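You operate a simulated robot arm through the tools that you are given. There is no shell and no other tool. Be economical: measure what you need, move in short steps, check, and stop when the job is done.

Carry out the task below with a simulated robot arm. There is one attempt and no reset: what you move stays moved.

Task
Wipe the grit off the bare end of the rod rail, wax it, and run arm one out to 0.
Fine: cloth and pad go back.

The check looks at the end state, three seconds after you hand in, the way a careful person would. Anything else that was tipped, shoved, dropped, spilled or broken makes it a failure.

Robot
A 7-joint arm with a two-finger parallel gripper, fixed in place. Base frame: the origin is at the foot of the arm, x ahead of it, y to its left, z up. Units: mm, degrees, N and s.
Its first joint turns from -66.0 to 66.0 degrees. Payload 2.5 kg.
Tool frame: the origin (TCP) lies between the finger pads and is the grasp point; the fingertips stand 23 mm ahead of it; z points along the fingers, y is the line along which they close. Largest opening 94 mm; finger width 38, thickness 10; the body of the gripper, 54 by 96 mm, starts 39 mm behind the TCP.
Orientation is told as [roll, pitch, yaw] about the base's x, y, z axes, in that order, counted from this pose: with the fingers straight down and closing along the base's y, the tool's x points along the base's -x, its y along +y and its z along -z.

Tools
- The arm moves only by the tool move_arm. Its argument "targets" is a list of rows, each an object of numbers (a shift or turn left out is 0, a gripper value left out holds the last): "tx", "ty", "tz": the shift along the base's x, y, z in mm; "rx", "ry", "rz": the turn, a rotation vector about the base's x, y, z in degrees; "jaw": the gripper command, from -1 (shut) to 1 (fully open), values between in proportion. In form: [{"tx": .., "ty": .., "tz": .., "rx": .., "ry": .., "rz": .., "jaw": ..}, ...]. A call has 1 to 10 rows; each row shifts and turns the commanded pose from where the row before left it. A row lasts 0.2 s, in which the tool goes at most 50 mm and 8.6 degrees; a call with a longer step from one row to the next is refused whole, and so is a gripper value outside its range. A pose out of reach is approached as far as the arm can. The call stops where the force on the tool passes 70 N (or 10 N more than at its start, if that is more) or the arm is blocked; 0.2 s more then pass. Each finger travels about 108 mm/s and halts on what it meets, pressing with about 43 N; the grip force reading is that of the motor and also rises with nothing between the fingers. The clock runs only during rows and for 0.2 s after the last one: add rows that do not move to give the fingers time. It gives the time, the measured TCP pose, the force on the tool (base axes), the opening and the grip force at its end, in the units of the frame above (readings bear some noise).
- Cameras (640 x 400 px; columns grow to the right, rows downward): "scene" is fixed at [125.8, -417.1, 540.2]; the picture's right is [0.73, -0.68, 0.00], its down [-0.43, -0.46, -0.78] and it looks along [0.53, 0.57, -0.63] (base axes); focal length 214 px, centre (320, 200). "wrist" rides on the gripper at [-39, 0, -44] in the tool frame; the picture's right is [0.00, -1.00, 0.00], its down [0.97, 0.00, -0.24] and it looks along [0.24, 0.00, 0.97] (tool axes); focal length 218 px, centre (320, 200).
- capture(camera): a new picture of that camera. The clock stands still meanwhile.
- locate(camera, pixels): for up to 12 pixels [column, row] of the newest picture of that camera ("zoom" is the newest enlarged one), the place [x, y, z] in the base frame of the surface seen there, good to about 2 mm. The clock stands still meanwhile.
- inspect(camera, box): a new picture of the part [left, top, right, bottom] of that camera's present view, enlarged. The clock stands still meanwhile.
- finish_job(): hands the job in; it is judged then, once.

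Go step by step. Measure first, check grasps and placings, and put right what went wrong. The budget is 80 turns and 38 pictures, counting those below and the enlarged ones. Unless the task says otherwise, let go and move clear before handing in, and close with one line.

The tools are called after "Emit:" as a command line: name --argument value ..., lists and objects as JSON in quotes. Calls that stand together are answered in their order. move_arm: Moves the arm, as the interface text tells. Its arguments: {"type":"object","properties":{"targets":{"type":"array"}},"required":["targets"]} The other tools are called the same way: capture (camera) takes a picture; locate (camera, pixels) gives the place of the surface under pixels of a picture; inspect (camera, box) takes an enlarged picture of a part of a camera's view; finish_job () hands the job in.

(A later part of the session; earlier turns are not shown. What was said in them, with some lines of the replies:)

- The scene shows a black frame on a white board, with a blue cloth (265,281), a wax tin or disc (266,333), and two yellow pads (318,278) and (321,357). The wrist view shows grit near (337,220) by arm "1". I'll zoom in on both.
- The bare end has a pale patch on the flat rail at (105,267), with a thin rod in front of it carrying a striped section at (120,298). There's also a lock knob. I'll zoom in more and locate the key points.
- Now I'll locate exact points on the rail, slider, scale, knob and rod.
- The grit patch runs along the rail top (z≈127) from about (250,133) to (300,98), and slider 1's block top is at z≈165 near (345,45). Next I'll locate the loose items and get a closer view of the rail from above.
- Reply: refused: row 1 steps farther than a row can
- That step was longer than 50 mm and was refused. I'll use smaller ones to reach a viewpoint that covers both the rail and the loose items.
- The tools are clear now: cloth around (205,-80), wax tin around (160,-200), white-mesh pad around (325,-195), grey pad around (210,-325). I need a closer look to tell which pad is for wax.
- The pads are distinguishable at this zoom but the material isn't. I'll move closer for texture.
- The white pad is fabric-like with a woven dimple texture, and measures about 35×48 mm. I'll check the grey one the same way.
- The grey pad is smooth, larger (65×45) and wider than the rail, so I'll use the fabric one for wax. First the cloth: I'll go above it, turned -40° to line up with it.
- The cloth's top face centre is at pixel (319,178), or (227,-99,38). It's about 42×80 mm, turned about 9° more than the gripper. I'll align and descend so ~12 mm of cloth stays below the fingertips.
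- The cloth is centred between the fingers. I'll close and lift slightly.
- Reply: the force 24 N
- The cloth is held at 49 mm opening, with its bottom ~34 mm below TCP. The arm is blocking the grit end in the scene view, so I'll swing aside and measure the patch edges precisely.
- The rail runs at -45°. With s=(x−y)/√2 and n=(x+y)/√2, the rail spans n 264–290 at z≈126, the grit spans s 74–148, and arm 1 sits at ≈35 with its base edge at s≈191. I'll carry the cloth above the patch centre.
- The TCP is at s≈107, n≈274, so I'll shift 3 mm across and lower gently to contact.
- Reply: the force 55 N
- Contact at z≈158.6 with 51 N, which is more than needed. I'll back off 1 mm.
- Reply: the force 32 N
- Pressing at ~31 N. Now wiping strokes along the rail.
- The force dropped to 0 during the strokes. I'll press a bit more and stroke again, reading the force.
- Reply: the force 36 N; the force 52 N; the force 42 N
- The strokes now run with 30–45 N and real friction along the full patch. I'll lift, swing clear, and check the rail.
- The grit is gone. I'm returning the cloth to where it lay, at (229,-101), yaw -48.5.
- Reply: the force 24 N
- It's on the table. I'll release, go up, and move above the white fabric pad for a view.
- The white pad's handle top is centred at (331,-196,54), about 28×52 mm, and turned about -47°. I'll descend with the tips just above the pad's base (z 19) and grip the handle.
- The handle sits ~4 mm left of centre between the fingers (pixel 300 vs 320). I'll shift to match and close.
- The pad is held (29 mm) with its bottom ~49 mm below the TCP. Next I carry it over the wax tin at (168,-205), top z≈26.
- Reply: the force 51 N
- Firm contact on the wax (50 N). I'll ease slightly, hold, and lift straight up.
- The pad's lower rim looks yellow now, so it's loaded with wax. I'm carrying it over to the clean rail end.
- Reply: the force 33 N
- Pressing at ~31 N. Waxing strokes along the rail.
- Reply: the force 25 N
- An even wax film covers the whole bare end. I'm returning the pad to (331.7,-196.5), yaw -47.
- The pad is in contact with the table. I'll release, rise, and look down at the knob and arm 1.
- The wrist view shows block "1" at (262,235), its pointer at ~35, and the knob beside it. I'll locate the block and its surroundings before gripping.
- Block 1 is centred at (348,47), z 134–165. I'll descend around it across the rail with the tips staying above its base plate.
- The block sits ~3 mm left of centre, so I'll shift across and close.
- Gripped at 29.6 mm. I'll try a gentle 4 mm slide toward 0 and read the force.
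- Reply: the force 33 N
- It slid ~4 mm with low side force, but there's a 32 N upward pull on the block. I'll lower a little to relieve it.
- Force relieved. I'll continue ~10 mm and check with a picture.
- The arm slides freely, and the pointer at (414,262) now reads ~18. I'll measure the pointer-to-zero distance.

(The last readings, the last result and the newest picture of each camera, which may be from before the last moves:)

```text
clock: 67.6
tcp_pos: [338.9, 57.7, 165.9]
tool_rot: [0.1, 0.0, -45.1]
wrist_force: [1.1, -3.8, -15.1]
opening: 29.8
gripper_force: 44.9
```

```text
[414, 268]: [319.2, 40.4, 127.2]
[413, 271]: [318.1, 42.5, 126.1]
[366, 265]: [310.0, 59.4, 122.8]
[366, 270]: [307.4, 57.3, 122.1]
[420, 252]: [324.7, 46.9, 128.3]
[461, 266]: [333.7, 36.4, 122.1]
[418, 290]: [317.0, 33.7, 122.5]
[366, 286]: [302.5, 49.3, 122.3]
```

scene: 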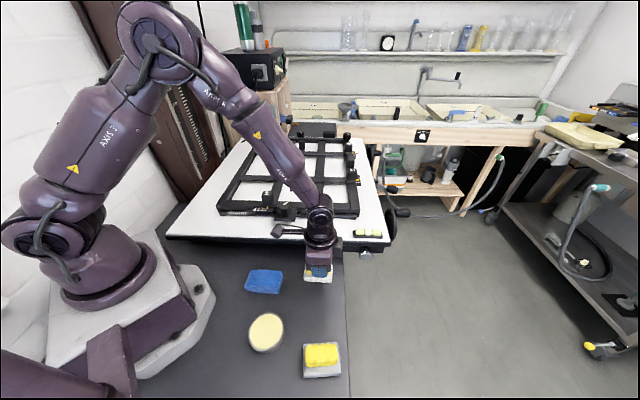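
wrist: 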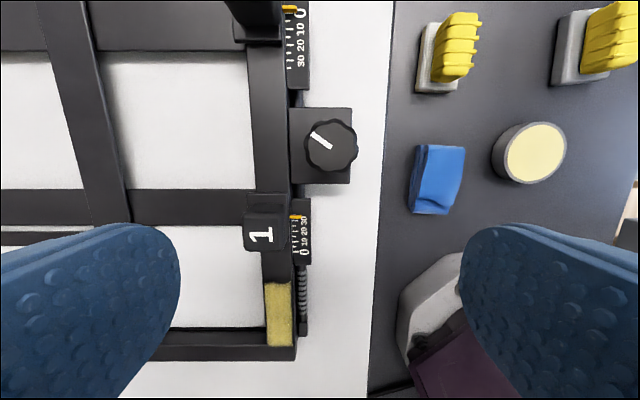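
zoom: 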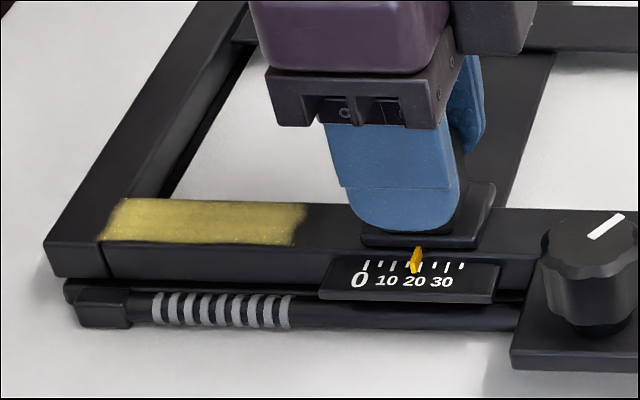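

Zero tick is at s≈177 and the pointer at s≈196, so ~19 mm remain. I'll go 15 mm, then measure again.

Emit:
move_arm --targets '[{"tz": -0.5, "tx": -2.1, "ty": 2.1}, {"tx": -2.1, "ty": 2.1}, {"tx": -2.1, "ty": 2.1}, {"tx": -2.1, "ty": 2.1}, {"tx": -2.1, "ty": 2.1}, {}]'

Emit:
inspect --camera "scene" --box '[225, 190, 273, 220]'

```text
clock: 69.0
tcp_pos: [328.3, 67.6, 163.9]
tool_rot: [0.1, 0.0, -45.0]
wrist_force: [-15.4, -19.3, 39.5]
opening: 29.9
gripper_force: 44.9
```

```text
13.33 times, centred on (249, 205) of scene
```

zoom: 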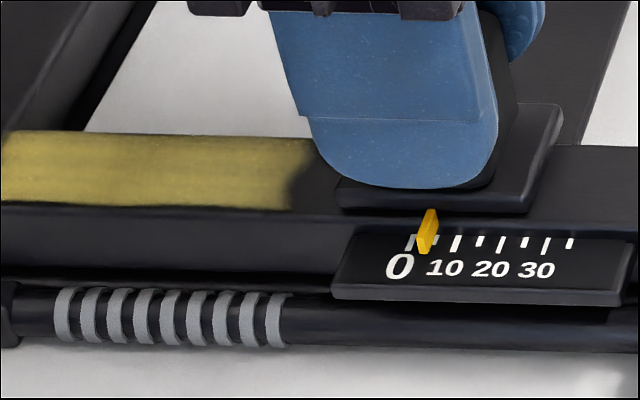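

Pointer tip is at (427,252) with the 0 tick at (410,243), so ~5 mm remain. I'll locate both for precision and relieve the vertical and side load.

Emit:
locate --camera "zoom" --pixels '[[431, 215], [430, 225], [428, 240], [426, 248], [412, 238], [410, 246], [457, 243], [546, 246], [432, 220], [427, 245], [501, 245], [411, 242]]'

Emit:
move_arm --targets '[{"tx": -0.5, "ty": -0.5, "tz": 0.8}, {}]'

```text
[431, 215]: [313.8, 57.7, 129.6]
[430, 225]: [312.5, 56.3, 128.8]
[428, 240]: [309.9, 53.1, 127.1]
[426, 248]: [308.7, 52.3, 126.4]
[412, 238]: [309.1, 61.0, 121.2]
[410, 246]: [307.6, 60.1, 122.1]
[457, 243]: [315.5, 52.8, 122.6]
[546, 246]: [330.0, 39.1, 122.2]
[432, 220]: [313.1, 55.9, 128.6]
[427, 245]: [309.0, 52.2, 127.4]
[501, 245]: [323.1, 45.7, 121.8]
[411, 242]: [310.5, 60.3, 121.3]
```

```text
clock: 69.6
tcp_pos: [327.2, 68.1, 164.9]
tool_rot: [-0.1, 0.0, -45.0]
wrist_force: [-8.2, -10.8, 14.7]
opening: 30.0
gripper_force: 45.2
```

The fit gives zero at s≈175.85 and the pointer at ≈181.4, so ~5.5 mm to go. I'll move 5.4 mm.

Emit:
move_arm --targets '[{"tx": -1.3, "ty": 1.3}, {"tx": -1.3, "ty": 1.3}, {"tx": -1.2, "ty": 1.2, "tz": 0.3}, {}]'

Emit:
inspect --camera "scene" --box '[225, 190, 273, 220]'

Emit:
locate --camera "zoom" --pixels '[[407, 215], [405, 225], [403, 232], [402, 240], [401, 247], [406, 220], [457, 243], [546, 246], [501, 245], [408, 212], [404, 235], [403, 243]]'

```text
clock: 70.6
tcp_pos: [323.7, 71.5, 163.8]
tool_rot: [0.0, 0.1, -45.0]
wrist_force: [8.9, 6.7, -36.3]
opening: 29.9
gripper_force: 44.6
```

```text
13.33 times, centred on (249, 205) of scene
```

zoom: 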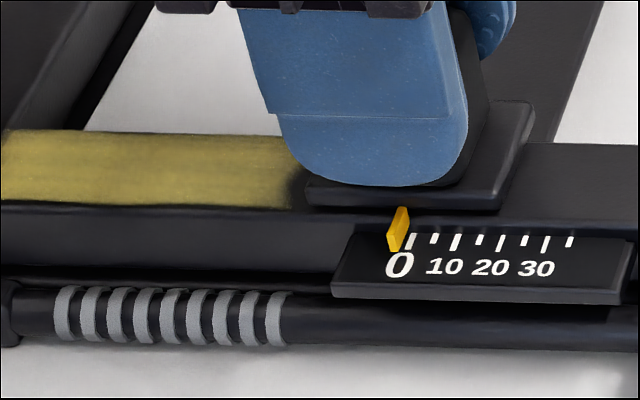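

```text
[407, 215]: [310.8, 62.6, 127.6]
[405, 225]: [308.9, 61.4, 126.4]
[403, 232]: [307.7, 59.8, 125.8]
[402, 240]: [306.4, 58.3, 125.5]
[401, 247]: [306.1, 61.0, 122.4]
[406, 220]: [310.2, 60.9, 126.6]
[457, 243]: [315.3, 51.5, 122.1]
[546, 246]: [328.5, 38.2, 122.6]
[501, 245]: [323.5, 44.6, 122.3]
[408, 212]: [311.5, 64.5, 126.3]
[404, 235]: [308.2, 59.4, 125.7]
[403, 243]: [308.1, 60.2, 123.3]
```

The pointer now covers the 0 tick, perhaps slightly past it. I'll relieve the vertical load, release, lift, and view from straight above the scale.

Emit:
move_arm --targets '[{"tz": -1}, {}, {"jaw": 0.2}, {"jaw": 0.6}, {"jaw": 0.6}, {"tz": 30}, {"tz": 30, "tx": -13, "ty": 0}, {"tx": -10, "ty": 0}, {}]'

Emit:
inspect --camera "wrist" --box '[280, 80, 440, 180]'

```text
clock: 72.6
tcp_pos: [299.4, 71.5, 224.8]
tool_rot: [0.0, 0.0, -45.0]
wrist_force: [-0.1, -0.2, -0.7]
opening: 75.4
gripper_force: 0.1
```

```text
4.00 times, centred on (360, 130) of wrist
```

zoom: 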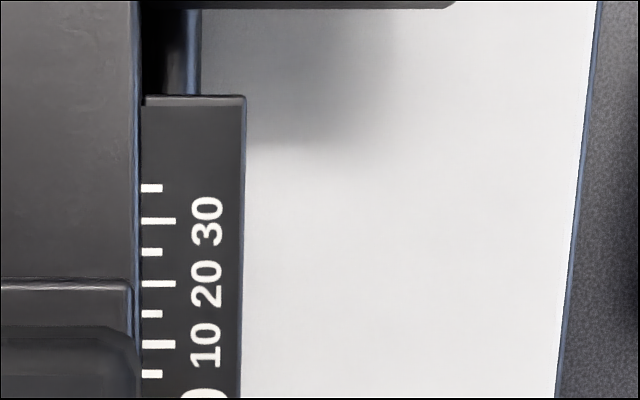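

The 0 mark is just below this crop, so I'll shift the crop downward.

Emit:
inspect --camera "wrist" --box '[280, 140, 380, 205]'

```text
6.15 times, centred on (330, 172) of wrist
```

zoom: 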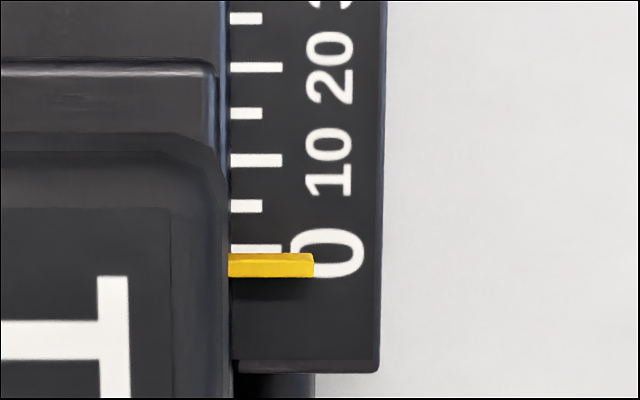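

From above, the pointer at (270,265) sits about half a millimetre past the 0 tick (row ~251). I'll quantify with locate (free).

Emit:
locate --camera "zoom" --pixels '[[260, 257], [290, 257], [260, 265], [290, 265], [260, 273], [290, 273], [255, 248], [270, 248], [255, 160], [270, 160], [255, 67], [270, 67]]'

```text
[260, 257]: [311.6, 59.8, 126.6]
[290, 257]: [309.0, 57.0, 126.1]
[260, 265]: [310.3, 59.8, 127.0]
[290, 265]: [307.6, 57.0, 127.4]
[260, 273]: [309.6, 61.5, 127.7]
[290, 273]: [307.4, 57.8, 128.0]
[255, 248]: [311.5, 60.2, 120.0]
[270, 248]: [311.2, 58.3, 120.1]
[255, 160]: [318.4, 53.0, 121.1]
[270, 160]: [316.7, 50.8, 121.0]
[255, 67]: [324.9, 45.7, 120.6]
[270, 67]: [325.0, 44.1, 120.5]
```

The pointer is ~1 mm beyond 0. I'll regrip the block, nudge it back ~0.9 mm, release, and recheck from the same viewpoint.

Emit:
move_arm --targets '[{"tx": 10}, {"tx": 13, "tz": -30}, {"tz": -30}, {}, {"jaw": -1}, {"jaw": -1}, {"jaw": -1}, {}]'

Emit:
move_arm --targets '[{"tx": 0.7, "ty": -0.7}, {}, {}]'

Emit:
move_arm --targets '[{"jaw": 0.2}, {"jaw": 0.6}, {"jaw": 0.6}, {"tz": 30}, {"tz": 30, "tx": -13}, {"tx": -10}, {}]'

Emit:
inspect --camera "wrist" --box '[280, 140, 380, 205]'

```text
clock: 74.4
tcp_pos: [323.7, 72.1, 163.9]
tool_rot: [0.1, -0.1, -44.9]
wrist_force: [13.2, 10.7, -19.3]
opening: 29.6
gripper_force: 44.8
```

```text
clock: 75.2
tcp_pos: [323.8, 72.5, 165.0]
tool_rot: [0.3, 0.0, -44.9]
wrist_force: [14.2, 17.5, -1.0]
opening: 29.9
gripper_force: 45.2
```

```text
clock: 76.8
tcp_pos: [302.6, 68.2, 224.7]
tool_rot: [0.1, 0.0, -45.1]
wrist_force: [0.7, 0.0, -0.6]
opening: 75.0
gripper_force: 0.1
```

```text
6.15 times, centred on (330, 172) of wrist
```

zoom: 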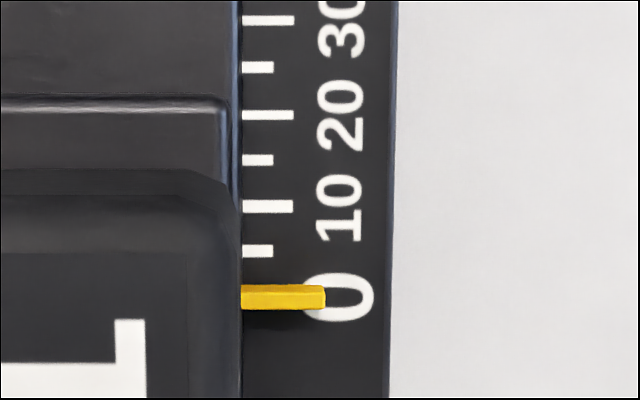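

Emit:
locate --camera "zoom" --pixels '[[260, 288], [290, 288], [260, 297], [290, 297], [260, 305], [290, 305], [255, 251], [265, 251], [255, 206], [270, 206], [255, 115], [270, 115]]'

```text
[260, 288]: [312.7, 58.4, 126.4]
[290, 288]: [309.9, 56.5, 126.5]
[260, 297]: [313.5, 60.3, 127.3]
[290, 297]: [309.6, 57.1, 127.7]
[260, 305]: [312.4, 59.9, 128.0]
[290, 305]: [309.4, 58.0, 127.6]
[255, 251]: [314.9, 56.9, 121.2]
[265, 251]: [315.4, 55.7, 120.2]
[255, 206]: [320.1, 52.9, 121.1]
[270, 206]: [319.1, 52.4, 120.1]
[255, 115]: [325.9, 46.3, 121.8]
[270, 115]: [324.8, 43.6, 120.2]
```

The pointer centre is at s≈178.5 against the zero tick at ≈178.3, within about half a millimetre. I'll raise clear and do a final check of everything.

Emit:
move_arm --targets '[{"tz": 45}, {"tz": 45}, {"tz": 45}, {"tx": 20, "ty": -30, "tz": 20}, {}]'

Emit:
capture --camera "scene"

Emit:
capture --camera "wrist"

```text
clock: 78.0
tcp_pos: [321.6, 41.4, 378.9]
tool_rot: [0.0, 0.0, -44.9]
wrist_force: [0.0, -1.1, -0.3]
opening: 75.3
gripper_force: 0.1
```

```text
3 pictures are left
```

scene: 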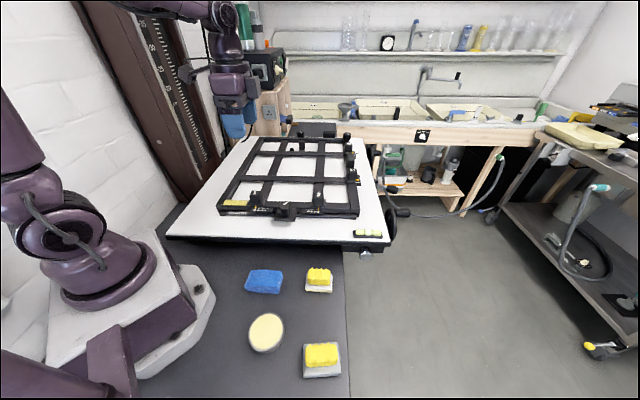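

```text
2 pictures are left
```

wrist: 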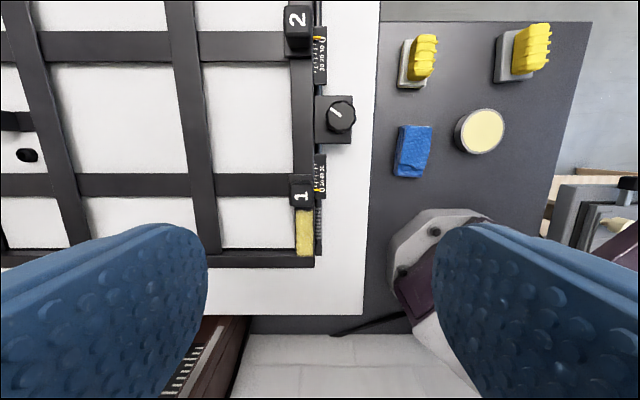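

In the wrist view the knob's mark at (337,112) now leans "/", whereas before it was "\". I'll check whether the knob turned.

Emit:
inspect --camera "scene" --box '[210, 180, 306, 240]'

```text
6.67 times, centred on (258, 210) of scene
```

zoom: 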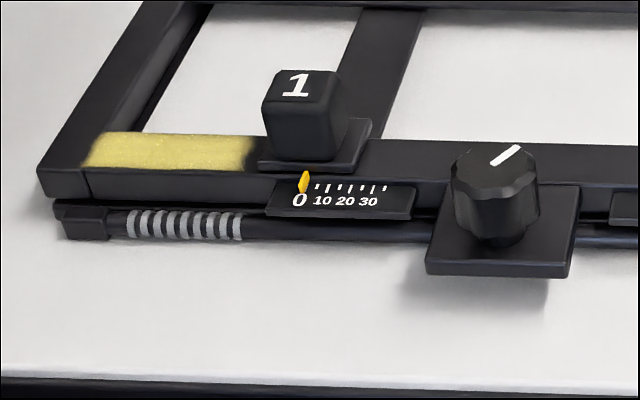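

Emit:
locate --camera "zoom" --pixels '[[493, 164], [506, 156], [519, 148]]'

Emit:
locate --camera "wrist" --pixels '[[331, 116], [336, 112], [341, 108], [345, 117]]'

```text
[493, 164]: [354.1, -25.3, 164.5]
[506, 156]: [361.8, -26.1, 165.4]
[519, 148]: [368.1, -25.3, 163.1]
```

```text
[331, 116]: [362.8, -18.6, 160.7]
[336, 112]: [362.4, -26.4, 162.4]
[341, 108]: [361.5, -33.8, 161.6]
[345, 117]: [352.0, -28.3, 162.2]
```

The scene view puts the mark along +x, as at the start, so I'll use the last picture to settle it.

Emit:
inspect --camera "wrist" --box '[270, 80, 430, 200]'

```text
3.33 times, centred on (350, 140) of wrist
```

zoom: 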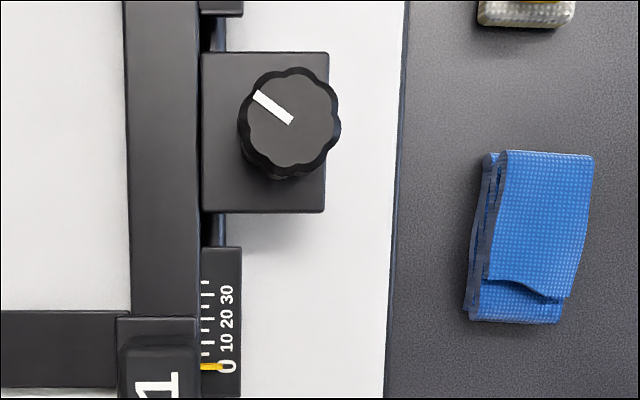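

The knob mark is unchanged ("\" at (272,107)), the pointer is on 0 at (215,366), and the cloth and pad are back in place. I'm handing in.

Emit:
finish_job

```text
The job is handed in.
```

I wiped the grit off the bare end of the rod rail, waxed it, and ran arm one out to 0 (pointer within about half a millimetre). The cloth and the white fabric pad I waxed with are back where they were; I chose that pad over the grey one from its look and size.
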